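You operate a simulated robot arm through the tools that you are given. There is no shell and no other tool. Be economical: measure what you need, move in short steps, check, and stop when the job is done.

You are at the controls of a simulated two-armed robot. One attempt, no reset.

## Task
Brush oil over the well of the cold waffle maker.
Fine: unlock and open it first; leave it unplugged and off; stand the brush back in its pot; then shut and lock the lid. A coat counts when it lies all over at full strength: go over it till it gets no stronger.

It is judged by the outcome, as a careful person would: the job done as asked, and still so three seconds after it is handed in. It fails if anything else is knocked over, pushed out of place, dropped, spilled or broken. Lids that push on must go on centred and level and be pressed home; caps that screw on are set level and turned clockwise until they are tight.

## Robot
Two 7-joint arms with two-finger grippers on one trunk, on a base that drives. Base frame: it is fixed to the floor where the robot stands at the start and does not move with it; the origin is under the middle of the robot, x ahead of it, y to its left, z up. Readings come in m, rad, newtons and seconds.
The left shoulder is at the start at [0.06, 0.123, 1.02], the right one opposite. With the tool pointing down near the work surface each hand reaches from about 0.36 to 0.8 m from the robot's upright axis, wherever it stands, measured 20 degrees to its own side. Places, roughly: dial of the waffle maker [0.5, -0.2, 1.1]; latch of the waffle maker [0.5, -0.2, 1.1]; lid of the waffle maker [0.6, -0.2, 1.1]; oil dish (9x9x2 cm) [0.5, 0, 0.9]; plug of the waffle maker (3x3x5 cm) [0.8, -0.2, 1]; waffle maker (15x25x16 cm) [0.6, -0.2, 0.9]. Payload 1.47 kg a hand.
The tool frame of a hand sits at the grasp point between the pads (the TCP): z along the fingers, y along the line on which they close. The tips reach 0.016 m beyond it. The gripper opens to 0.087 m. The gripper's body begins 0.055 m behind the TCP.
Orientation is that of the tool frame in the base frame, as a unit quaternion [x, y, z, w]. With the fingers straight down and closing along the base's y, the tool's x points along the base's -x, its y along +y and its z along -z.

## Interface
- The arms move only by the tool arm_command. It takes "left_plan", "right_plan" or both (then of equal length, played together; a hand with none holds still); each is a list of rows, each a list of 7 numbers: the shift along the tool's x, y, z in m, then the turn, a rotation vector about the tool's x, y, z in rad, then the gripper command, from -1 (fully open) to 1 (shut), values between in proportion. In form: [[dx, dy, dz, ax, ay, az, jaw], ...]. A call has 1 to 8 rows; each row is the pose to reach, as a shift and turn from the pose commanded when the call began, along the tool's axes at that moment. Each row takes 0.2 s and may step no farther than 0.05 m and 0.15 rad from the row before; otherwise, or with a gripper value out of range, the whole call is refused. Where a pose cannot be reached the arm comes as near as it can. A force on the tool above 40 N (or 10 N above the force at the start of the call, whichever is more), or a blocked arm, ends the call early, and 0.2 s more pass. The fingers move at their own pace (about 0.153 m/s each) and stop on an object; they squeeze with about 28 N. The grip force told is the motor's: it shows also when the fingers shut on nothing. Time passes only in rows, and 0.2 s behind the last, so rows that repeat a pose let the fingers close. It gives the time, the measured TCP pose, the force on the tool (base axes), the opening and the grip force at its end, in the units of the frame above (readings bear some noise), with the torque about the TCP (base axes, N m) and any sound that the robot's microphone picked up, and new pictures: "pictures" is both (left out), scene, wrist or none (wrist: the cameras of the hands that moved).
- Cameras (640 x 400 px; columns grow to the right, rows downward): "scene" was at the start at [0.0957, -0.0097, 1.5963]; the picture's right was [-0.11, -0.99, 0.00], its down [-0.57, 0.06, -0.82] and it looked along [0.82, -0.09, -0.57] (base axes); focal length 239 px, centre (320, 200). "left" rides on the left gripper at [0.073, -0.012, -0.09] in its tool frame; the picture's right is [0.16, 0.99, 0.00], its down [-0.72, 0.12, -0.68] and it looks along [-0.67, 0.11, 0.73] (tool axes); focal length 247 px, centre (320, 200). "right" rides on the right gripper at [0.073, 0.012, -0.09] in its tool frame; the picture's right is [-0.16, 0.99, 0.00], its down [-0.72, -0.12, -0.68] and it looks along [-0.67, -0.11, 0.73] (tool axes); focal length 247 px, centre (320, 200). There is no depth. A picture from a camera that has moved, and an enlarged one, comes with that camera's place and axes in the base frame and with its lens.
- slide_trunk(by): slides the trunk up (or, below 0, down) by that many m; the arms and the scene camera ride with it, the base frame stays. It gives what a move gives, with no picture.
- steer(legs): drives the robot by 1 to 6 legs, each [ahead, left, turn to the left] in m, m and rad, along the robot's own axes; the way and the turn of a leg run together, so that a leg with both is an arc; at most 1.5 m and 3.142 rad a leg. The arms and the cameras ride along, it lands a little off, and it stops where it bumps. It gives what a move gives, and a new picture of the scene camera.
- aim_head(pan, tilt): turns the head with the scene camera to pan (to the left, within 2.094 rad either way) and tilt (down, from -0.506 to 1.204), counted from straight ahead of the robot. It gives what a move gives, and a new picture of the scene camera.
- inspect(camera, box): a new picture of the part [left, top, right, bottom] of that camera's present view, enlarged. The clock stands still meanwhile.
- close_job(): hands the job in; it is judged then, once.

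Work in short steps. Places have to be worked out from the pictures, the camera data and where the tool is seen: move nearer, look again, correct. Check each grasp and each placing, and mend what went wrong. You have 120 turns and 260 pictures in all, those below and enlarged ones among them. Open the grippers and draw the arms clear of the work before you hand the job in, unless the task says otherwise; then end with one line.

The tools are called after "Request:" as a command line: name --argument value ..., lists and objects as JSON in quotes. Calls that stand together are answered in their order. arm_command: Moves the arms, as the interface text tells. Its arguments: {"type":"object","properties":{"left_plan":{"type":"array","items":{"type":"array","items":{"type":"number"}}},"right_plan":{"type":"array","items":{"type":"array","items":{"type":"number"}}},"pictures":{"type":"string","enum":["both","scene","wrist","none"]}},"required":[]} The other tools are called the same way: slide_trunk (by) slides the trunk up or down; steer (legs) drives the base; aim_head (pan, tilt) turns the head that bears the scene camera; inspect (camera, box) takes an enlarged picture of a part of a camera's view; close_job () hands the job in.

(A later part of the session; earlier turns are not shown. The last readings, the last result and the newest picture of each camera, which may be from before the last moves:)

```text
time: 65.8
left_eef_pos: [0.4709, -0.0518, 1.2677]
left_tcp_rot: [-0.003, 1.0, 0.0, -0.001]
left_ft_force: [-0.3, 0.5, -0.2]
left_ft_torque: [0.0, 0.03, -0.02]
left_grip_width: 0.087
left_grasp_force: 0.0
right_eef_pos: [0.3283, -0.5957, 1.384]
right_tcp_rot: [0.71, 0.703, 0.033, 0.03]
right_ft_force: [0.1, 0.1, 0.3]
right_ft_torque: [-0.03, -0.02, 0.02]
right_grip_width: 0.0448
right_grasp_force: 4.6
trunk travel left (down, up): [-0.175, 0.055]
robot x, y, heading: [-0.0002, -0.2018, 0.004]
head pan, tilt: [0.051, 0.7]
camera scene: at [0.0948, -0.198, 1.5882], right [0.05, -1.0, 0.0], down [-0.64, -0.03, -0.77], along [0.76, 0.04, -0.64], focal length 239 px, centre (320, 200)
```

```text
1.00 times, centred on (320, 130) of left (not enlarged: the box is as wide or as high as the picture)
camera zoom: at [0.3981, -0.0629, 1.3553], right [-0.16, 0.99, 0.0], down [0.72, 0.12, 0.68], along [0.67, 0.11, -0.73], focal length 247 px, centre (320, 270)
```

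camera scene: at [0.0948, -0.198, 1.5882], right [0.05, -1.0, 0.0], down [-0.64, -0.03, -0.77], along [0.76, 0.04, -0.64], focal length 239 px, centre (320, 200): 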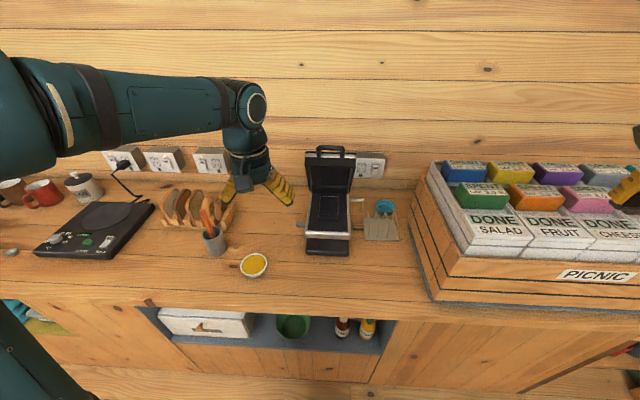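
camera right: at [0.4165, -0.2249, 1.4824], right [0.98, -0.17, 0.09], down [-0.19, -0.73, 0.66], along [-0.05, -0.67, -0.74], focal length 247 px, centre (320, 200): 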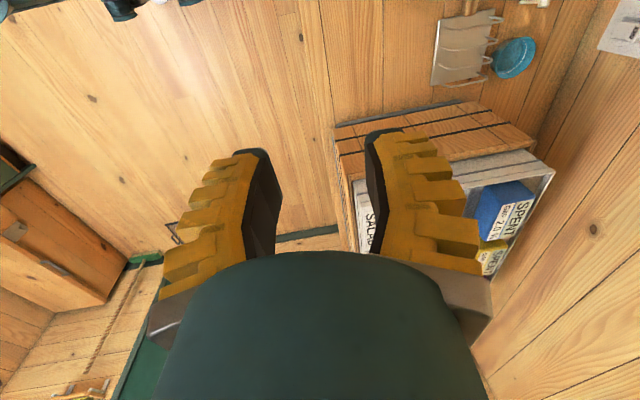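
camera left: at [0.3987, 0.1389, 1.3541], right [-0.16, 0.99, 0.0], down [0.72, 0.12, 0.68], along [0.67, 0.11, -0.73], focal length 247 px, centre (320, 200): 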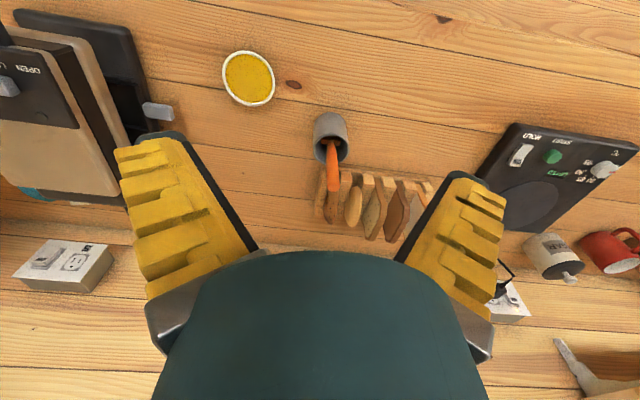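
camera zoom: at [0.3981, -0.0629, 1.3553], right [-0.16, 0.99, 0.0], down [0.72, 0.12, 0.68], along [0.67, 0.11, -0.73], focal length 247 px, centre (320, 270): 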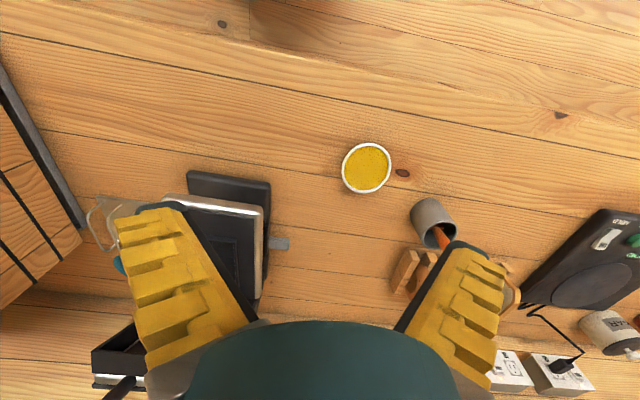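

I bring the left hand over toward the pot for a closer view of the brush.

Request:
arm_command --left_plan '[[-0.013, 0.04, 0.008, 0, 0, 0, -1], [-0.026, 0.08, 0.016, 0, 0, 0, -1], [-0.04, 0.12, 0.025, 0, 0, 0, -1], [-0.053, 0.16, 0.033, 0, 0, 0, -1], [-0.066, 0.2, 0.041, 0, 0, 0, -1], [-0.08, 0.24, 0.05, 0, 0, 0, -1]]'

Request:
inspect --camera "left" --box '[220, 40, 420, 250]'

Request:
inspect --camera "scene" --box '[150, 140, 290, 270]'

```text
time: 67.2
left_eef_pos: [0.5524, 0.1904, 1.2144]
left_tcp_rot: [-0.002, 1.0, -0.002, -0.001]
left_ft_force: [-0.3, 0.6, -0.9]
left_ft_torque: [-0.03, 0.02, -0.02]
left_grip_width: 0.0868
left_grasp_force: 0.0
right_eef_pos: [0.3284, -0.596, 1.3836]
right_tcp_rot: [0.709, 0.704, 0.033, 0.03]
right_ft_force: [-0.4, 0.4, -0.3]
right_ft_torque: [-0.04, 0.01, 0.01]
right_grip_width: 0.0448
right_grasp_force: 3.7
trunk travel left (down, up): [-0.175, 0.055]
robot x, y, heading: [0.0013, -0.2022, -0.004]
head pan, tilt: [0.051, 0.7]
camera scene: at [0.0958, -0.1967, 1.5881], right [0.05, -1.0, 0.0], down [-0.64, -0.04, -0.76], along [0.76, 0.04, -0.64], focal length 239 px, centre (320, 200)
camera left: at [0.4781, 0.1786, 1.3033], right [-0.16, 0.99, 0.0], down [0.72, 0.12, 0.68], along [0.67, 0.11, -0.73], focal length 247 px, centre (320, 200)
```

scene: 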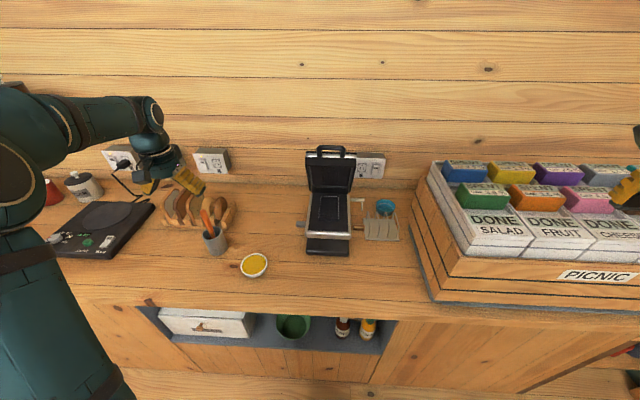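
left: 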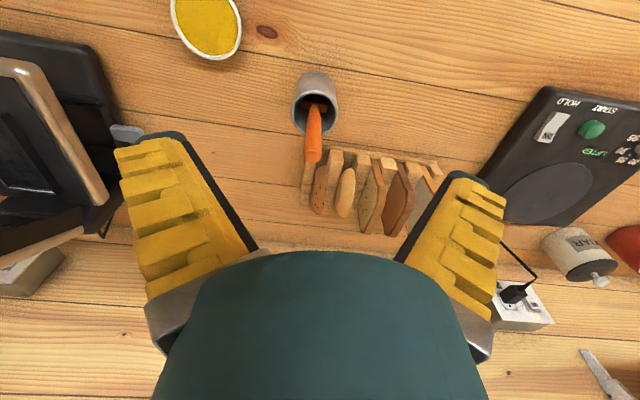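

```text
1.90 times, centred on (320, 145) of left
camera zoom: at [0.4781, 0.1786, 1.3033], right [-0.16, 0.99, 0.0], down [0.72, 0.12, 0.68], along [0.67, 0.11, -0.73], focal length 470 px, centre (320, 305)
```

zoom: 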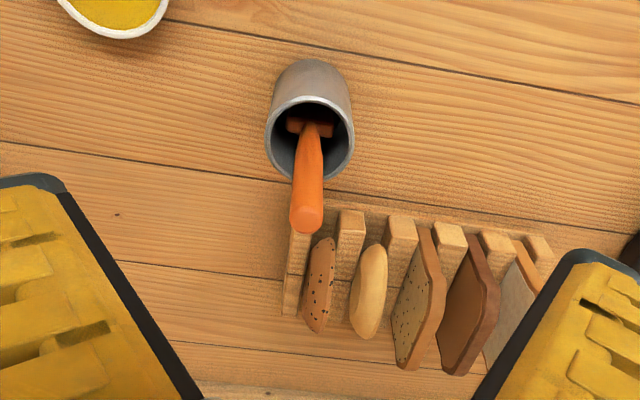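

```text
3.08 times, centred on (220, 205) of scene
camera zoom: at [0.0958, -0.1967, 1.5881], right [0.05, -1.0, 0.0], down [-0.64, -0.04, -0.76], along [0.76, 0.04, -0.64], focal length 736 px, centre (628, 185)
```

zoom: 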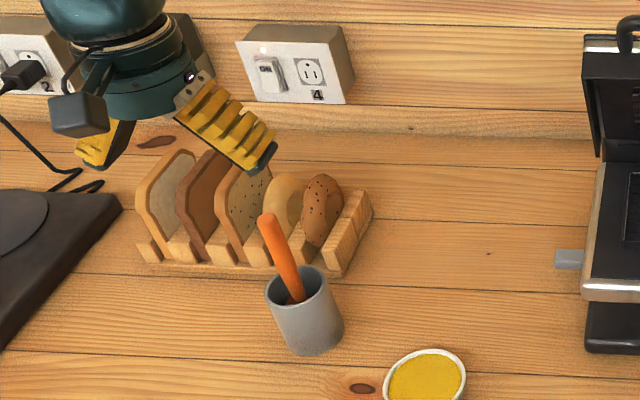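

Triangulation gives the handle tip at (0.615, 0.194, 1.088), pot rim (0.616, 0.194, 0.99): the brush stands upright. I come over it and check before gripping.

Request:
arm_command --left_plan '[[-0.02, 0.001, 0.02, 0, 0, 0, -0.5], [-0.04, 0.002, 0.05, 0, 0, 0, -0.5], [-0.062, 0.004, 0.08, 0, 0, 0, -0.5], [-0.062, 0.004, 0.09, 0, 0, 0, -0.5]]'

Request:
inspect --camera "left" --box '[220, 60, 420, 270]'

Request:
inspect --camera "scene" --box '[150, 140, 290, 270]'

```text
time: 68.2
left_eef_pos: [0.6116, 0.1924, 1.1263]
left_tcp_rot: [-0.002, 1.0, 0.0, 0.0]
left_ft_force: [0.2, -0.3, -0.7]
left_ft_torque: [0.01, -0.04, 0.0]
left_grip_width: 0.0693
left_grasp_force: 2.7
right_eef_pos: [0.3262, -0.5956, 1.3837]
right_tcp_rot: [0.71, 0.703, 0.033, 0.03]
right_ft_force: [-0.6, 0.1, 0.7]
right_ft_torque: [-0.02, -0.01, 0.02]
right_grip_width: 0.0451
right_grasp_force: 4.1
trunk travel left (down, up): [-0.175, 0.055]
robot x, y, heading: [0.0012, -0.2036, 0.004]
head pan, tilt: [0.051, 0.7]
camera scene: at [0.0938, -0.1981, 1.5883], right [0.05, -1.0, 0.0], down [-0.64, -0.04, -0.77], along [0.76, 0.04, -0.64], focal length 239 px, centre (320, 200)
camera left: at [0.5371, 0.1808, 1.2138], right [-0.16, 0.99, 0.0], down [0.72, 0.12, 0.68], along [0.67, 0.11, -0.73], focal length 247 px, centre (320, 200)
```

scene: 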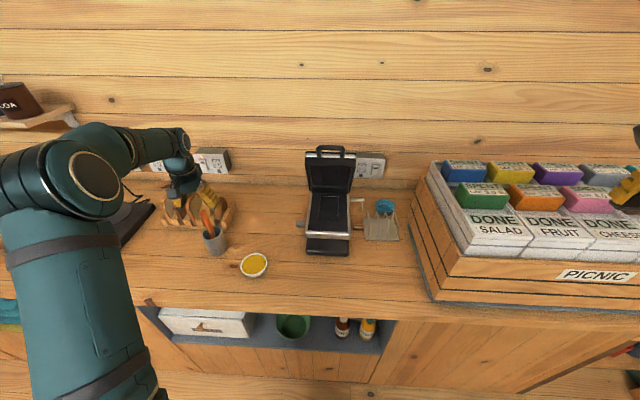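
left: 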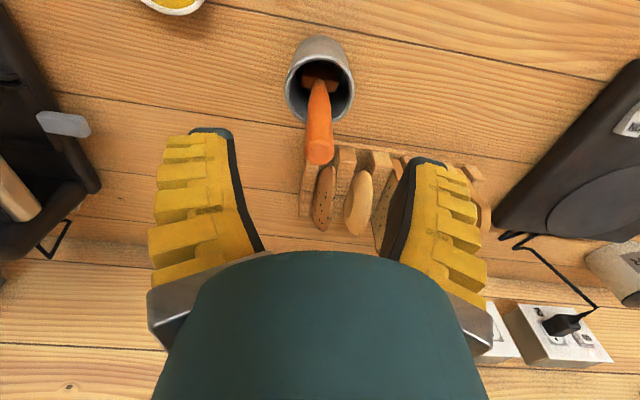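

```text
1.90 times, centred on (320, 165) of left
camera zoom: at [0.5371, 0.1808, 1.2138], right [-0.16, 0.99, 0.0], down [0.72, 0.12, 0.68], along [0.67, 0.11, -0.73], focal length 470 px, centre (320, 267)
```

zoom: 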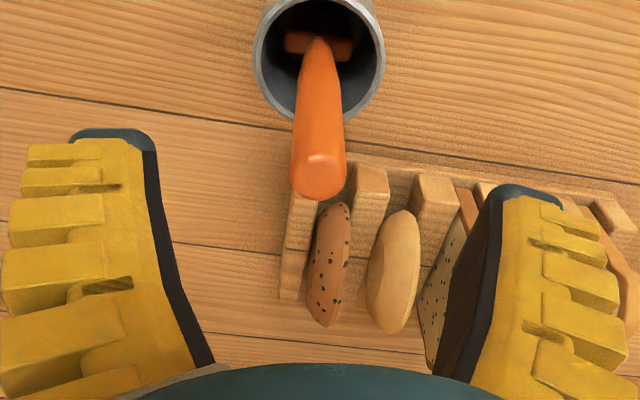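

```text
3.08 times, centred on (220, 205) of scene
camera zoom: at [0.0938, -0.1981, 1.5883], right [0.05, -1.0, 0.0], down [-0.64, -0.04, -0.77], along [0.76, 0.04, -0.64], focal length 736 px, centre (628, 185)
```

zoom: 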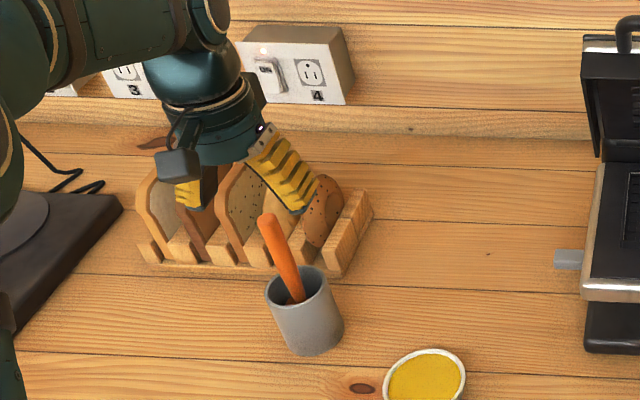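

Handle tip confirmed at (0.614, 0.193, 1.088). I lower to z≈1.06 and close on the handle.

Request:
arm_command --left_plan '[[-0.003, 0.001, 0.022, 0, 0, 0, -0.3], [-0.003, 0.001, 0.044, 0, 0, 0, -0.3], [-0.003, 0.001, 0.066, 0, 0, 0, -0.3], [-0.003, 0.001, 0.066, 0, 0, 0, 0.5], [-0.003, 0.001, 0.066, 0, 0, 0, 1], [-0.003, 0.001, 0.066, 0, 0, 0, 1]]'

Request:
inspect --camera "left" --box '[220, 60, 420, 270]'

```text
time: 69.6
left_eef_pos: [0.6145, 0.1938, 1.0624]
left_tcp_rot: [-0.003, 1.0, -0.001, 0.002]
left_ft_force: [2.6, 0.0, 5.0]
left_ft_torque: [0.05, -0.25, -0.05]
left_grip_width: 0.01
left_grasp_force: 28.0
right_eef_pos: [0.3275, -0.5952, 1.384]
right_tcp_rot: [0.71, 0.703, 0.033, 0.03]
right_ft_force: [-0.2, 0.4, 0.9]
right_ft_torque: [0.0, 0.01, 0.02]
right_grip_width: 0.0446
right_grasp_force: 4.0
trunk travel left (down, up): [-0.175, 0.055]
robot x, y, heading: [0.0053, -0.2034, 0.006]
head pan, tilt: [0.051, 0.7]
camera scene: at [0.0945, -0.1983, 1.5882], right [0.05, -1.0, 0.0], down [-0.64, -0.04, -0.77], along [0.76, 0.04, -0.64], focal length 239 px, centre (320, 200)
camera left: at [0.5414, 0.1811, 1.1501], right [-0.16, 0.99, 0.0], down [0.72, 0.12, 0.68], along [0.67, 0.11, -0.73], focal length 247 px, centre (320, 200)
```

scene: 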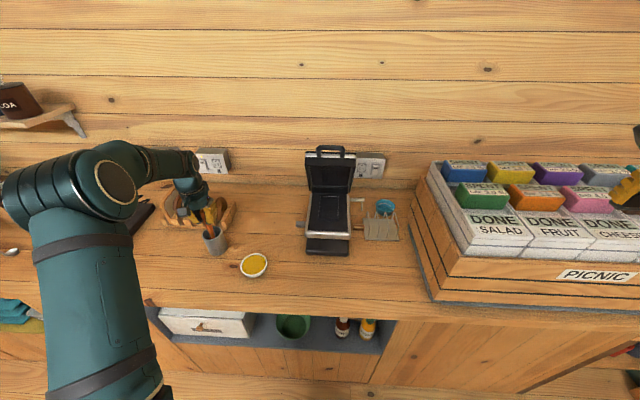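
left: 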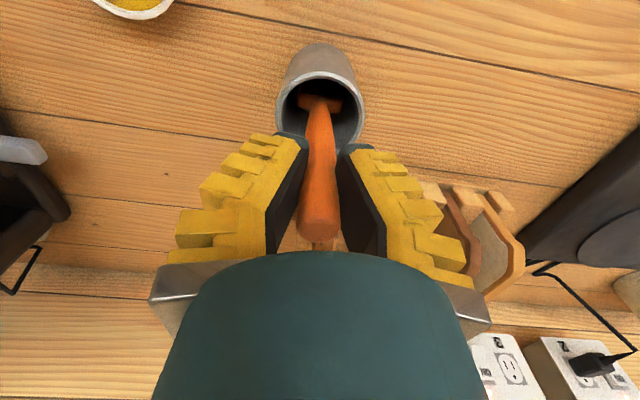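

```text
1.90 times, centred on (320, 165) of left
camera zoom: at [0.5414, 0.1811, 1.1501], right [-0.16, 0.99, 0.0], down [0.72, 0.12, 0.68], along [0.67, 0.11, -0.73], focal length 470 px, centre (320, 267)
```

zoom: 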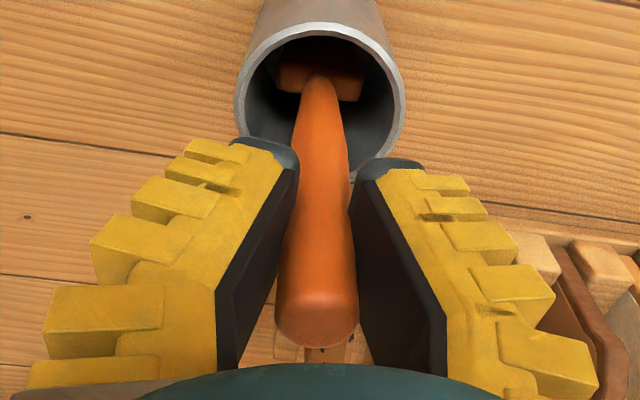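

Grip is on the narrower neck with full force. I lift straight up out of the pot by 12 cm.

Request:
arm_command --left_plan '[[0, 0, -0.025, 0, 0, 0, 1], [0, 0, -0.05, 0, 0, 0, 1], [0, 0, -0.075, 0, 0, 0, 1], [0, 0, -0.1, 0, 0, 0, 1], [0, 0, -0.125, 0, 0, 0, 1], [0, 0, -0.125, 0, 0, 0, 1]]'

Request:
inspect --camera "scene" --box '[150, 140, 290, 270]'

Request:
inspect --camera "left" --box '[220, 60, 420, 270]'

```text
time: 71.0
left_eef_pos: [0.6139, 0.1934, 1.1867]
left_tcp_rot: [-0.003, 1.0, 0.0, 0.001]
left_ft_force: [0.1, -0.4, 0.0]
left_ft_torque: [0.02, -0.02, 0.0]
left_grip_width: 0.0065
left_grasp_force: 27.9
right_eef_pos: [0.3283, -0.597, 1.384]
right_tcp_rot: [0.709, 0.703, 0.033, 0.03]
right_ft_force: [0.5, -0.5, 0.4]
right_ft_torque: [-0.04, 0.03, -0.03]
right_grip_width: 0.0449
right_grasp_force: 4.1
trunk travel left (down, up): [-0.175, 0.055]
robot x, y, heading: [0.0019, -0.2026, 0.005]
head pan, tilt: [0.051, 0.7]
camera scene: at [0.0951, -0.1978, 1.5881], right [0.05, -1.0, 0.0], down [-0.64, -0.04, -0.76], along [0.76, 0.04, -0.64], focal length 239 px, centre (320, 200)
camera left: at [0.5406, 0.1814, 1.2752], right [-0.16, 0.99, 0.0], down [0.72, 0.12, 0.68], along [0.67, 0.11, -0.73], focal length 247 px, centre (320, 200)
```

scene: 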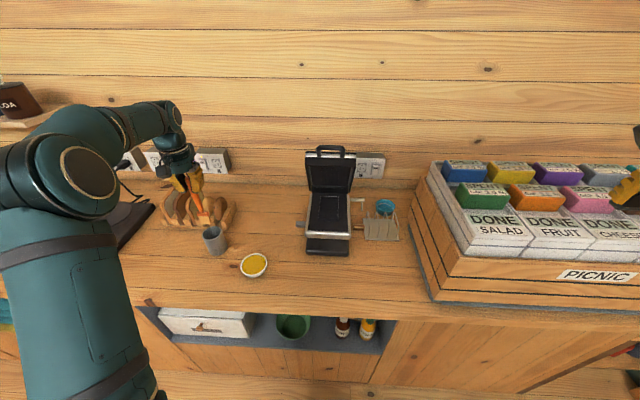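
left: 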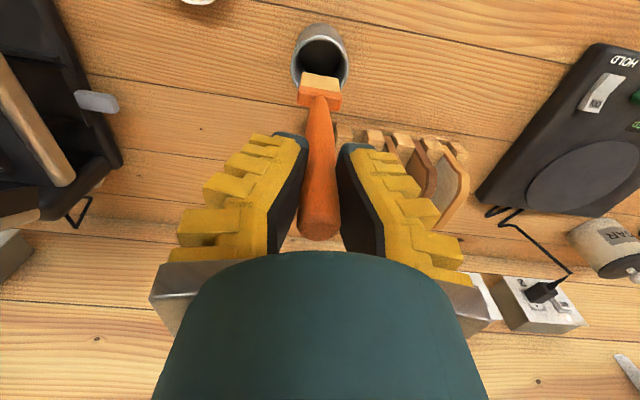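

```text
3.08 times, centred on (220, 205) of scene
camera zoom: at [0.0951, -0.1978, 1.5881], right [0.05, -1.0, 0.0], down [-0.64, -0.04, -0.76], along [0.76, 0.04, -0.64], focal length 736 px, centre (628, 185)
```

zoom: 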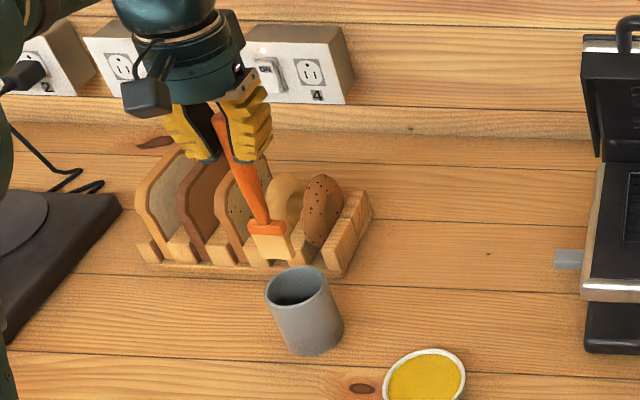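

```text
1.90 times, centred on (320, 165) of left
camera zoom: at [0.5406, 0.1814, 1.2752], right [-0.16, 0.99, 0.0], down [0.72, 0.12, 0.68], along [0.67, 0.11, -0.73], focal length 470 px, centre (320, 267)
```

zoom: 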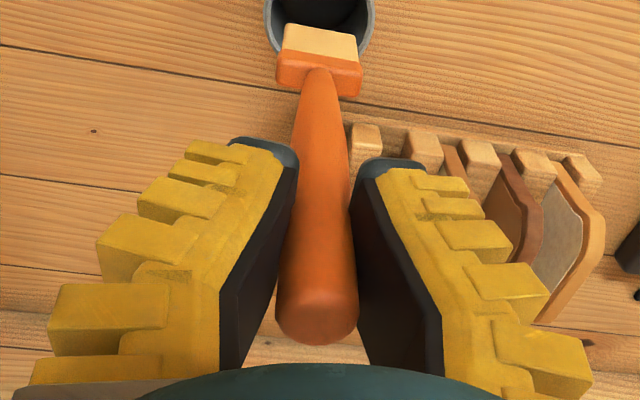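

Brush is clear, pot undisturbed; bristle end is ~0.153 m below the TCP. I carry it over to the oil dish at (0.543, 0.041).

Request:
arm_command --left_plan '[[0.017, -0.038, 0, 0, 0, 0, 1], [0.035, -0.076, 0, 0, 0, 0, 1], [0.052, -0.114, 0, 0, 0, 0, 1], [0.07, -0.153, 0, 0, 0, 0, 1], [0.07, -0.153, 0.03, 0, 0, 0, 1], [0.07, -0.153, 0.06, 0, 0, 0, 1]]'

Request:
inspect --camera "scene" --box '[190, 160, 320, 290]'

Request:
inspect --camera "left" --box '[220, 30, 420, 240]'

```text
time: 72.4
left_eef_pos: [0.5477, 0.0411, 1.1265]
left_tcp_rot: [-0.002, 1.0, 0.001, -0.001]
left_ft_force: [-0.1, 0.7, -0.4]
left_ft_torque: [0.01, 0.01, 0.01]
left_grip_width: 0.0071
left_grasp_force: 28.3
right_eef_pos: [0.3279, -0.5972, 1.3834]
right_tcp_rot: [0.709, 0.704, 0.033, 0.029]
right_ft_force: [-0.4, -0.5, 0.4]
right_ft_torque: [0.0, -0.01, 0.0]
right_grip_width: 0.0449
right_grasp_force: 4.2
trunk travel left (down, up): [-0.175, 0.055]
robot x, y, heading: [-0.0012, -0.2006, -0.001]
head pan, tilt: [0.051, 0.7]
camera scene: at [0.0951, -0.1986, 1.5881], right [0.05, -1.0, 0.0], down [-0.64, -0.03, -0.76], along [0.76, 0.04, -0.64], focal length 239 px, centre (320, 200)
camera left: at [0.4746, 0.0283, 1.2147], right [-0.16, 0.99, 0.0], down [0.72, 0.12, 0.68], along [0.67, 0.11, -0.73], focal length 247 px, centre (320, 200)
```

scene: 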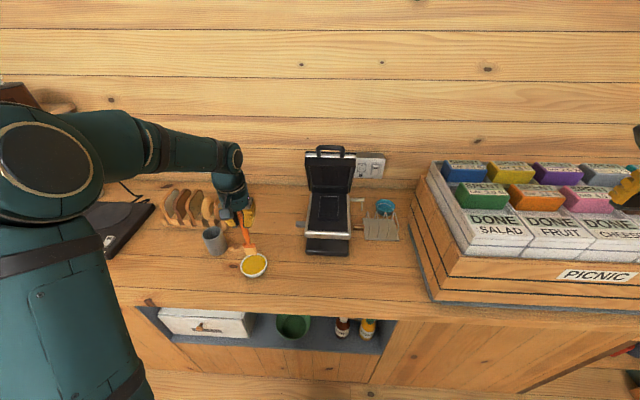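
left: 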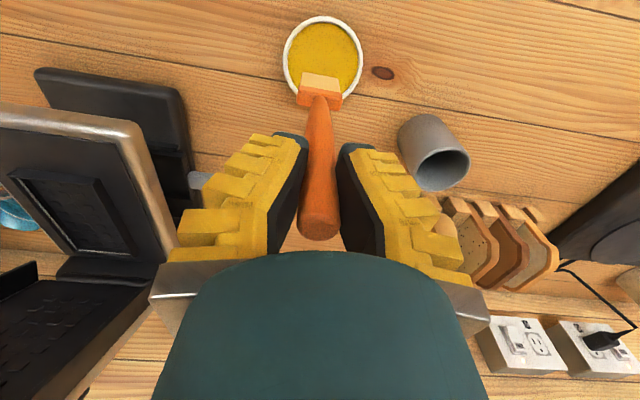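

```text
3.08 times, centred on (255, 225) of scene
camera zoom: at [0.0951, -0.1986, 1.5881], right [0.05, -1.0, 0.0], down [-0.64, -0.03, -0.76], along [0.76, 0.04, -0.64], focal length 736 px, centre (520, 123)
```

zoom: 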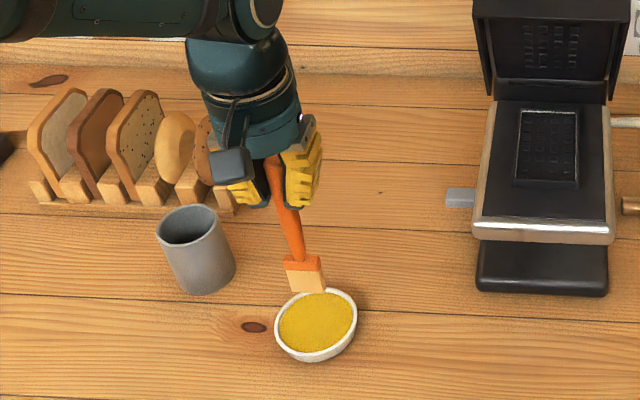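

```text
1.90 times, centred on (320, 135) of left
camera zoom: at [0.4746, 0.0283, 1.2147], right [-0.16, 0.99, 0.0], down [0.72, 0.12, 0.68], along [0.67, 0.11, -0.73], focal length 470 px, centre (320, 324)
```

zoom: 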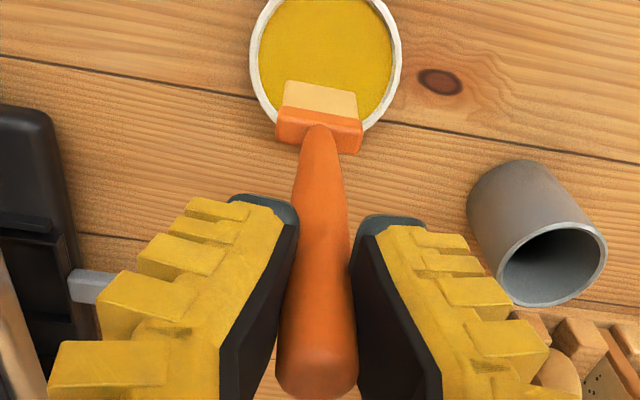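

Brush is above the dish, bristle end ≈0.97. I lower ~5.5 cm into the oil, watching the force.

Request:
arm_command --left_plan '[[0.004, 0, 0.02, 0, 0, 0, 1], [0.004, 0, 0.04, 0, 0, 0, 1], [0.004, 0, 0.05, 0, 0, 0, 1], [0.004, 0, 0.055, 0, 0, 0, 1], [0.004, 0, 0.055, 0, 0, 0, 1]]'

Request:
inspect --camera "scene" --box '[210, 200, 310, 290]'

Request:
inspect --camera "left" --box '[220, 30, 420, 240]'

```text
time: 73.6
left_eef_pos: [0.5418, 0.042, 1.0689]
left_tcp_rot: [-0.003, 1.0, -0.001, 0.0]
left_ft_force: [-0.5, 0.2, 0.2]
left_ft_torque: [0.02, 0.03, -0.01]
left_grip_width: 0.0072
left_grasp_force: 27.3
right_eef_pos: [0.3281, -0.5955, 1.3843]
right_tcp_rot: [0.709, 0.703, 0.034, 0.029]
right_ft_force: [0.1, 0.8, -0.3]
right_ft_torque: [-0.03, 0.0, -0.02]
right_grip_width: 0.0449
right_grasp_force: 3.9
trunk travel left (down, up): [-0.175, 0.055]
robot x, y, heading: [0.001, -0.2038, 0.004]
head pan, tilt: [0.051, 0.7]
camera scene: at [0.0947, -0.1981, 1.5882], right [0.05, -1.0, 0.0], down [-0.64, -0.04, -0.77], along [0.76, 0.04, -0.64], focal length 239 px, centre (320, 200)
camera left: at [0.4679, 0.0294, 1.1571], right [-0.16, 0.99, 0.0], down [0.72, 0.12, 0.68], along [0.67, 0.11, -0.73], focal length 247 px, centre (320, 200)
```

scene: 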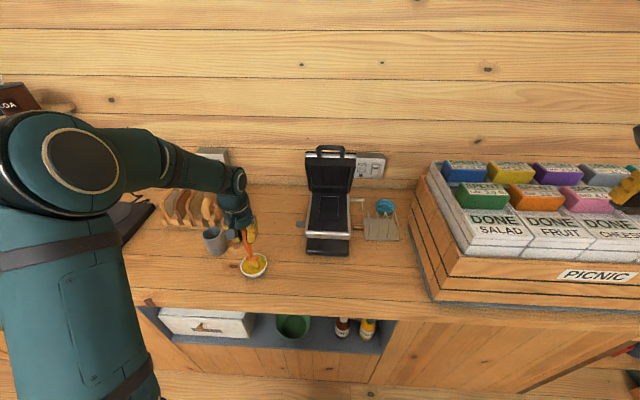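
left: 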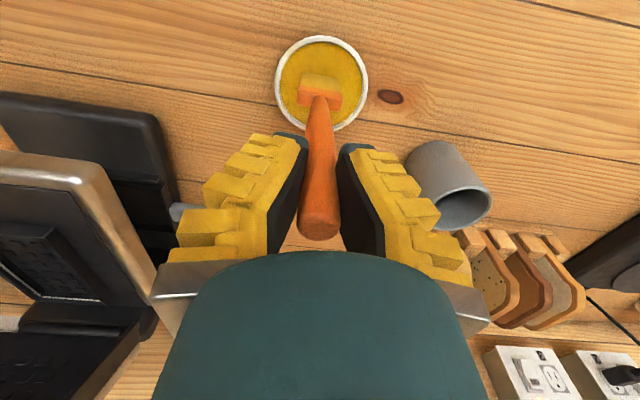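

```text
4.44 times, centred on (260, 245) of scene
camera zoom: at [0.0947, -0.1981, 1.5882], right [0.05, -1.0, 0.0], down [-0.64, -0.04, -0.77], along [0.76, 0.04, -0.64], focal length 1063 px, centre (587, 0)
```

zoom: 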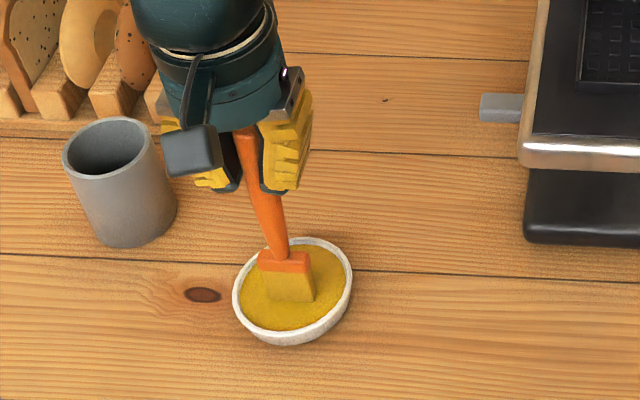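

```text
1.90 times, centred on (320, 135) of left
camera zoom: at [0.4679, 0.0294, 1.1571], right [-0.16, 0.99, 0.0], down [0.72, 0.12, 0.68], along [0.67, 0.11, -0.73], focal length 470 px, centre (320, 324)
```

zoom: 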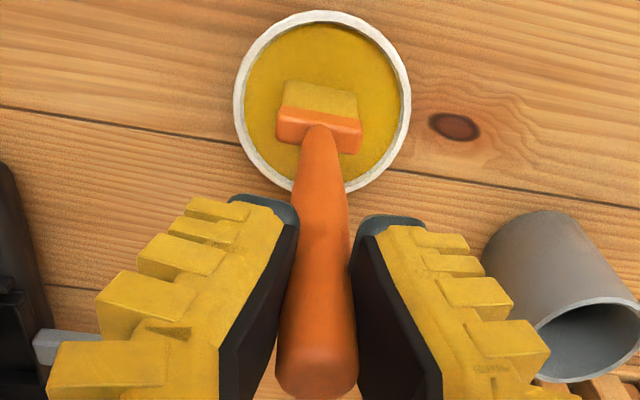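

Bristles took up the oil. But the lid only stands at ~60° and overhangs the well, so I must open it further first. I lift the brush above the dish, and pitch the right hand forward 45° for pushing the handle.

Request:
arm_command --left_plan '[[0, 0, -0.02, 0, 0, 0, 1], [0, 0, -0.04, 0, 0, 0, 1], [0, 0, -0.06, 0, 0, 0, 1], [0, 0, -0.08, 0, 0, 0, 1], [0, 0, -0.1, 0, 0, 0, 1], [0, 0, -0.12, 0, 0, 0, 1]]' --right_plan '[[0, 0, 0, -0.11, 0, 0, 0], [0, 0, 0, -0.22, 0, 0, 0], [0, 0, 0, -0.33, 0, 0, 0], [0, 0, 0, -0.44, 0, 0, 0], [0, 0, 0, -0.55, 0, 0, 0], [0, 0, 0, -0.66, 0, 0, 0]]' --pictures "none"

Request:
arm_command --right_plan '[[0.05, 0.0, 0, 0, 0, 0, 0], [0.1, 0.0, 0, 0, 0, 0, 0], [0.15, 0.01, 0.01, 0, 0, 0, 0], [0.2, 0.02, 0.02, 0, 0, 0, 0], [0.25, 0.03, 0.03, 0, 0, 0, 0], [0.3, 0.04, 0.04, 0, 0, 0, 0], [0.35, 0.05, 0.05, 0, 0, 0, 0], [0.395, 0.06, 0.06, 0, 0, 0, 0]]'

```text
time: 75.0
left_eef_pos: [0.54, 0.0419, 1.19]
left_tcp_rot: [-0.003, 1.0, 0.0, 0.0]
left_ft_force: [-0.1, 0.6, 0.4]
left_ft_torque: [-0.03, -0.06, -0.02]
left_grip_width: 0.0064
left_grasp_force: 28.6
right_eef_pos: [0.3266, -0.5957, 1.3845]
right_tcp_rot: [0.662, 0.653, 0.26, 0.259]
right_ft_force: [-0.7, 0.4, 0.4]
right_ft_torque: [0.0, -0.03, 0.0]
right_grip_width: 0.049
right_grasp_force: 4.2
trunk travel left (down, up): [-0.175, 0.055]
robot x, y, heading: [0.0035, -0.2039, 0.003]
head pan, tilt: [0.051, 0.7]
```

```text
refused: row 3 steps farther than a row can; nothing moved
```

I resend with smaller steps.

Request:
arm_command --right_plan '[[0.047, 0.0, 0, 0, 0, 0, 0], [0.094, 0.0, 0, 0, 0, 0, 0], [0.141, 0.01, 0.01, 0, 0, 0, 0], [0.188, 0.02, 0.02, 0, 0, 0, 0], [0.235, 0.03, 0.03, 0, 0, 0, 0], [0.282, 0.04, 0.04, 0, 0, 0, 0], [0.329, 0.05, 0.05, 0, 0, 0, 0], [0.376, 0.06, 0.06, 0, 0, 0, 0]]'

```text
time: 76.8
left_eef_pos: [0.5422, 0.0444, 1.1897]
left_tcp_rot: [-0.003, 1.0, -0.001, 0.0]
left_ft_force: [0.7, -0.4, 0.9]
left_ft_torque: [-0.03, 0.0, 0.01]
left_grip_width: 0.0068
left_grasp_force: 28.2
right_eef_pos: [0.415, -0.2237, 1.3795]
right_tcp_rot: [0.665, 0.655, 0.261, 0.249]
right_ft_force: [0.5, -0.7, -0.1]
right_ft_torque: [0.0, 0.01, 0.01]
right_grip_width: 0.0491
right_grasp_force: 4.1
trunk travel left (down, up): [-0.175, 0.055]
robot x, y, heading: [0.0016, -0.2053, 0.002]
head pan, tilt: [0.051, 0.7]
camera scene: at [0.0666, -0.1324, 1.5968], right [0.77, -0.64, 0.0], down [-0.36, -0.43, -0.83], along [0.53, 0.63, -0.56], focal length 239 px, centre (320, 200)
camera right: at [0.3664, -0.1515, 1.4537], right [0.73, -0.18, 0.66], down [-0.55, -0.73, 0.41], along [0.41, -0.66, -0.63], focal length 247 px, centre (320, 200)
```

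scene: 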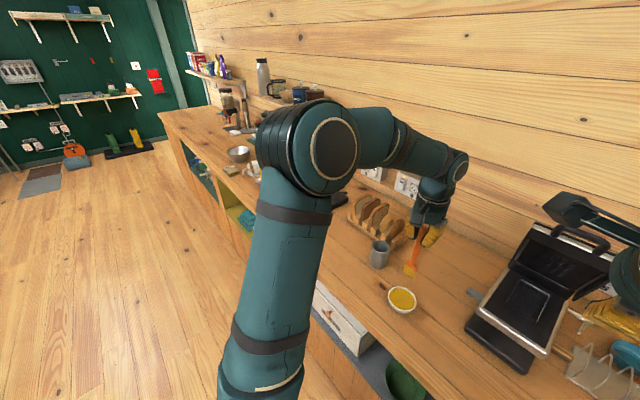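
right: 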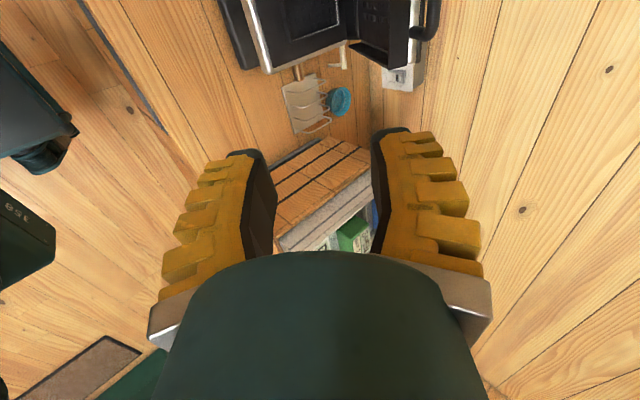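

The right elbow has brushed the head and turned it; moving the hand forward should free it. I go part-way toward the handle and look.

Request:
arm_command --right_plan '[[0.0045, 0.02, 0.036, 0, 0, 0, 0], [0.009, 0.04, 0.072, 0, 0, 0, 0], [0.0135, 0.06, 0.108, 0, 0, 0, 0], [0.018, 0.08, 0.144, 0, 0, 0, 0]]'

Request:
aim_head --pan 0.5 --tilt 0.6

```text
time: 77.4
left_eef_pos: [0.5427, 0.0423, 1.1907]
left_tcp_rot: [-0.003, 1.0, 0.0, 0.0]
left_ft_force: [0.5, -0.9, 0.5]
left_ft_torque: [0.02, -0.04, -0.02]
left_grip_width: 0.0061
left_grasp_force: 28.4
right_eef_pos: [0.4281, -0.148, 1.3805]
right_tcp_rot: [0.599, 0.707, 0.312, 0.209]
right_ft_force: [0.8, 0.2, -0.2]
right_ft_torque: [-0.02, -0.01, 0.03]
right_grip_width: 0.0493
right_grasp_force: 3.9
trunk travel left (down, up): [-0.175, 0.055]
robot x, y, heading: [0.0012, -0.2024, 0.003]
head pan, tilt: [0.051, 0.7]
stopped in row 2 (right hand): the arm was blocked; the commanded pose is now the measured one
camera scene: at [0.0571, -0.1277, 1.6006], right [0.85, -0.53, 0.0], down [-0.28, -0.45, -0.85], along [0.45, 0.72, -0.53], focal length 239 px, centre (320, 200)
camera right: at [0.3633, -0.0936, 1.4576], right [0.74, -0.07, 0.67], down [-0.4, -0.85, 0.35], along [0.55, -0.53, -0.65], focal length 247 px, centre (320, 200)
```

scene: 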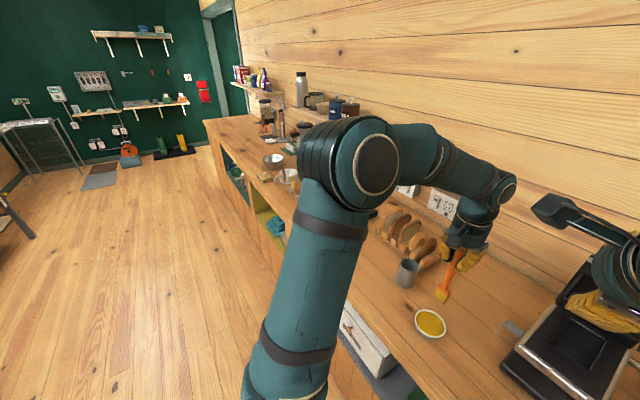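
right: 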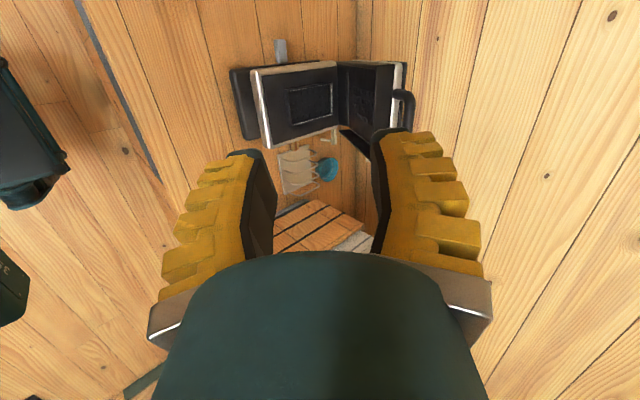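

```text
time: 78.3
left_eef_pos: [0.5433, 0.0431, 1.1896]
left_tcp_rot: [-0.002, 1.0, -0.001, 0.0]
left_ft_force: [0.5, 0.6, -1.2]
left_ft_torque: [0.02, -0.04, -0.02]
left_grip_width: 0.0059
left_grasp_force: 28.2
right_eef_pos: [0.4301, -0.148, 1.3819]
right_tcp_rot: [0.598, 0.707, 0.314, 0.21]
right_ft_force: [0.7, -0.6, -0.6]
right_ft_torque: [-0.03, 0.02, -0.02]
right_grip_width: 0.0489
right_grasp_force: 3.8
trunk travel left (down, up): [-0.175, 0.055]
robot x, y, heading: [-0.0008, -0.2006, 0.003]
head pan, tilt: [0.499, 0.6]
camera scene: at [0.0594, -0.1271, 1.6031], right [0.84, -0.55, 0.0], down [-0.28, -0.42, -0.86], along [0.47, 0.72, -0.51], focal length 239 px, centre (320, 200)
```

scene: 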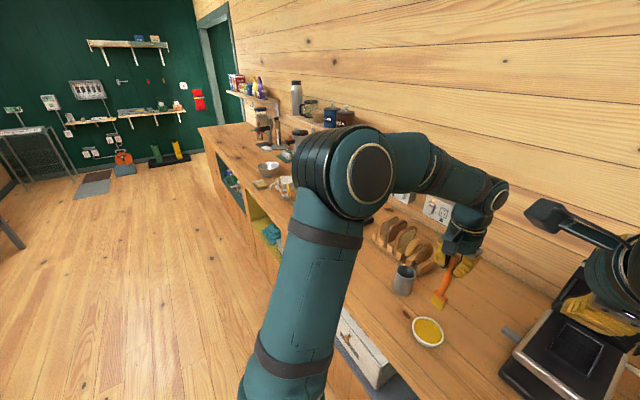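

The right arm is blocked by the head in that direction. Lid geometry leaves room if the brush comes in tilted ~40° from the front, so I'll paint with the lid as is. First I retreat the right hand to the right, clear of the head.

Request:
arm_command --right_plan '[[-0.045, 0, -0.005, 0, 0, 0, 0], [-0.09, 0, -0.01, 0, 0, 0, 0], [-0.135, 0, -0.015, 0, 0, 0, 0], [-0.18, 0, -0.02, 0, 0, 0, 0], [-0.225, 0, -0.025, 0, 0, 0, 0], [-0.27, 0, -0.03, 0, 0, 0, 0], [-0.315, 0, -0.035, 0, 0, 0, 0], [-0.36, 0, -0.04, 0, 0, 0, 0]]' --pictures "none"

Request:
aim_head --pan 0.05 --tilt 0.65

```text
time: 80.1
left_eef_pos: [0.5431, 0.0416, 1.1904]
left_tcp_rot: [-0.003, 1.0, 0.001, -0.001]
left_ft_force: [-0.7, -0.4, 0.2]
left_ft_torque: [0.02, 0.02, -0.02]
left_grip_width: 0.006
left_grasp_force: 28.3
right_eef_pos: [0.4749, -0.5099, 1.3821]
right_tcp_rot: [0.597, 0.707, 0.314, 0.212]
right_ft_force: [-0.1, -0.6, 1.2]
right_ft_torque: [0.02, 0.01, -0.01]
right_grip_width: 0.0489
right_grasp_force: 3.9
trunk travel left (down, up): [-0.175, 0.055]
robot x, y, heading: [0.0006, -0.2062, 0.004]
head pan, tilt: [0.499, 0.6]
```

```text
time: 81.0
left_eef_pos: [0.5431, 0.0426, 1.1906]
left_tcp_rot: [-0.003, 1.0, 0.0, 0.0]
left_ft_force: [0.8, -0.6, -1.0]
left_ft_torque: [0.01, 0.02, -0.01]
left_grip_width: 0.006
left_grasp_force: 28.3
right_eef_pos: [0.4754, -0.5071, 1.3832]
right_tcp_rot: [0.597, 0.708, 0.313, 0.212]
right_ft_force: [0.4, 0.1, 0.3]
right_ft_torque: [0.0, -0.03, -0.01]
right_grip_width: 0.0493
right_grasp_force: 3.8
trunk travel left (down, up): [-0.175, 0.055]
robot x, y, heading: [0.0009, -0.2045, 0.003]
head pan, tilt: [0.051, 0.649]
camera scene: at [0.0968, -0.198, 1.5925], right [0.06, -1.0, 0.0], down [-0.6, -0.03, -0.8], along [0.8, 0.04, -0.6], focal length 239 px, centre (320, 200)
```

scene: 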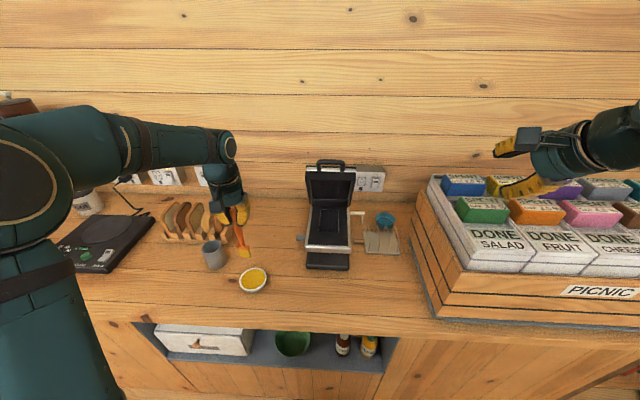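

Head view is clear. Now I pitch the left hand forward 0.7 rad (brush tip swings forward), raising a little.

Request:
arm_command --left_plan '[[0, 0, -0.01, 0, -0.14, 0, 1], [0, 0, -0.02, 0, -0.28, 0, 1], [0, 0, -0.03, 0, -0.42, 0, 1], [0, 0, -0.04, 0, -0.56, 0, 1], [0, 0, -0.05, 0, -0.7, 0, 1]]'

Request:
inspect --camera "left" --box '[0, 0, 640, 260]'

```text
time: 82.2
left_eef_pos: [0.5416, 0.0437, 1.2384]
left_tcp_rot: [-0.002, 0.939, 0.0, 0.344]
left_ft_force: [-0.9, 0.1, -0.4]
left_ft_torque: [-0.02, 0.01, 0.04]
left_grip_width: 0.0062
left_grasp_force: 28.4
right_eef_pos: [0.4749, -0.507, 1.3832]
right_tcp_rot: [0.597, 0.707, 0.314, 0.212]
right_ft_force: [-1.2, 0.3, 0.2]
right_ft_torque: [0.03, 0.01, 0.03]
right_grip_width: 0.0491
right_grasp_force: 3.7
trunk travel left (down, up): [-0.175, 0.055]
robot x, y, heading: [0.0038, -0.2007, 0.006]
head pan, tilt: [0.051, 0.649]
camera scene: at [0.0961, -0.1977, 1.5926], right [0.05, -1.0, 0.0], down [-0.6, -0.03, -0.8], along [0.8, 0.04, -0.6], focal length 239 px, centre (320, 200)
camera left: at [0.4281, 0.031, 1.2579], right [-0.13, 0.99, -0.1], down [0.11, 0.12, 0.99], along [0.99, 0.11, -0.13], focal length 247 px, centre (320, 200)
```

scene: 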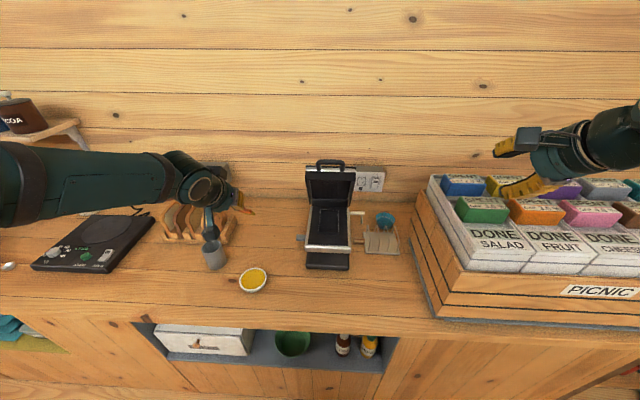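
left: 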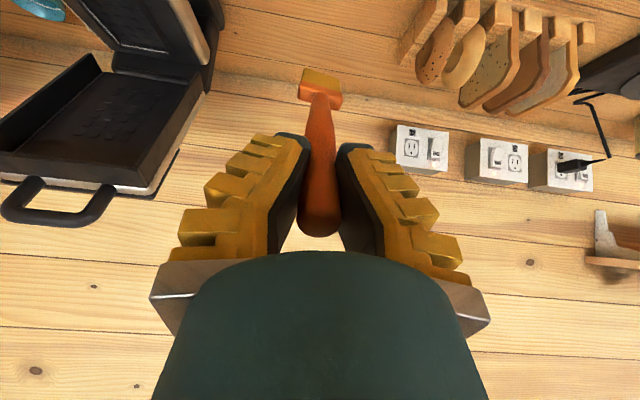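

```text
1.00 times, centred on (320, 130) of left (not enlarged: the box is as wide or as high as the picture)
camera zoom: at [0.4281, 0.031, 1.2579], right [-0.13, 0.99, -0.1], down [0.11, 0.12, 0.99], along [0.99, 0.11, -0.13], focal length 247 px, centre (320, 270)
```

zoom: 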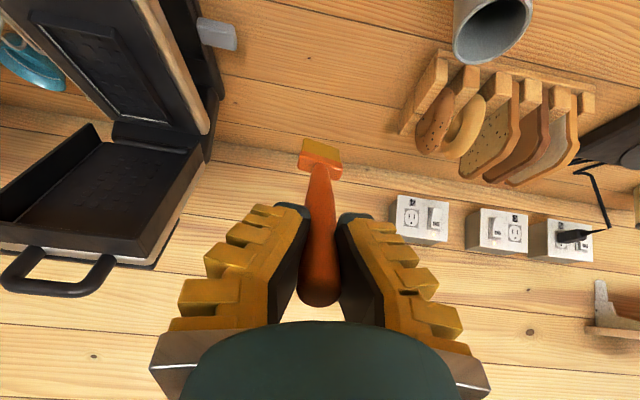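

The pitched brush works well and the lid's bar reads (0.69, -0.19, 1.257). I carry the brush to hover ~6 cm above the well with the hand in front of the lid.

Request:
arm_command --left_plan '[[0.0, -0.04, 0.0, 0, 0, 0, 1], [-0.004, -0.08, 0.013, 0, 0, 0, 1], [-0.008, -0.12, 0.026, 0, 0, 0, 1], [-0.012, -0.16, 0.04, 0, 0, 0, 1], [-0.016, -0.2, 0.053, 0, 0, 0, 1], [-0.02, -0.242, 0.066, 0, 0, 0, 1]]'

Request:
inspect --camera "scene" --box '[270, 140, 390, 280]'

Request:
inspect --camera "left" --box '[200, 0, 460, 200]'

```text
time: 83.6
left_eef_pos: [0.6039, -0.202, 1.2027]
left_tcp_rot: [-0.003, 0.94, 0.001, 0.342]
left_ft_force: [0.4, -0.7, -1.4]
left_ft_torque: [-0.01, 0.03, 0.05]
left_grip_width: 0.0059
left_grasp_force: 27.6
right_eef_pos: [0.4761, -0.5089, 1.3818]
right_tcp_rot: [0.598, 0.707, 0.313, 0.211]
right_ft_force: [-0.2, -0.4, 0.1]
right_ft_torque: [0.01, 0.02, 0.04]
right_grip_width: 0.049
right_grasp_force: 4.0
trunk travel left (down, up): [-0.175, 0.055]
robot x, y, heading: [0.0014, -0.2029, -0.002]
head pan, tilt: [0.051, 0.649]
camera scene: at [0.0976, -0.1997, 1.5925], right [0.05, -1.0, 0.0], down [-0.6, -0.03, -0.8], along [0.79, 0.04, -0.61], focal length 239 px, centre (320, 200)
camera left: at [0.4907, -0.2142, 1.2221], right [-0.13, 0.99, -0.1], down [0.12, 0.12, 0.99], along [0.99, 0.11, -0.13], focal length 247 px, centre (320, 200)
```

scene: 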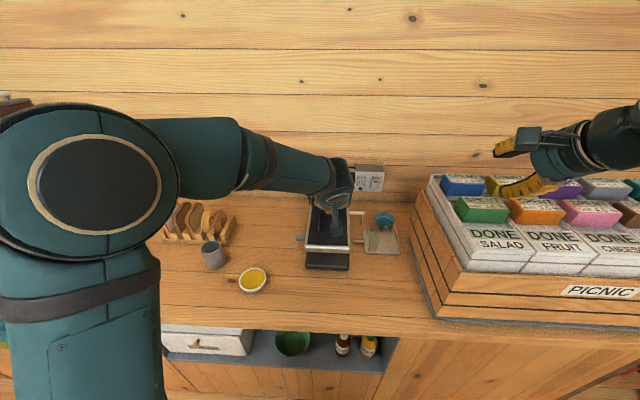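
left: 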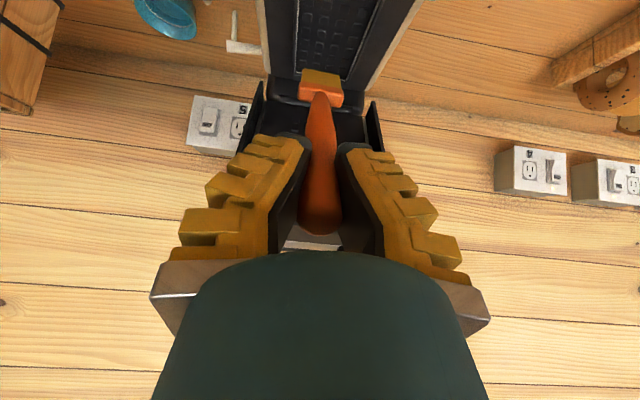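

```text
2.86 times, centred on (330, 210) of scene
camera zoom: at [0.0976, -0.1997, 1.5925], right [0.05, -1.0, 0.0], down [-0.6, -0.03, -0.8], along [0.79, 0.04, -0.61], focal length 683 px, centre (291, 171)
```

zoom: 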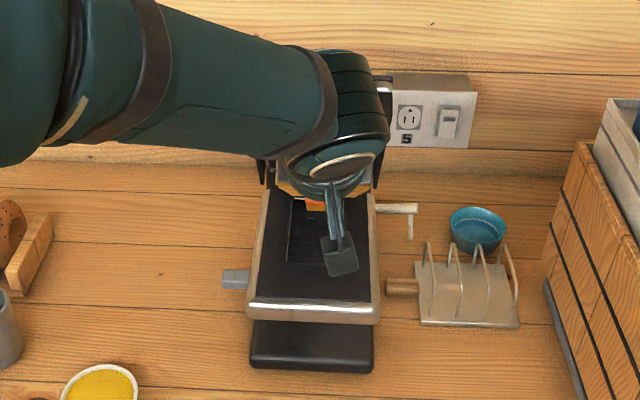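

```text
2.00 times, centred on (330, 100) of left
camera zoom: at [0.4907, -0.2142, 1.2221], right [-0.13, 0.99, -0.1], down [0.12, 0.12, 0.99], along [0.99, 0.11, -0.13], focal length 494 px, centre (300, 400)
```

zoom: 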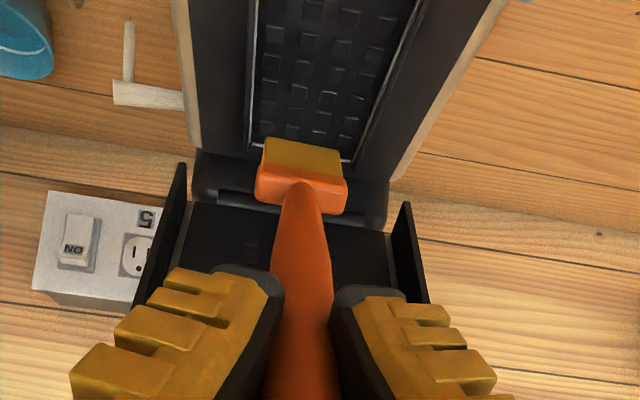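

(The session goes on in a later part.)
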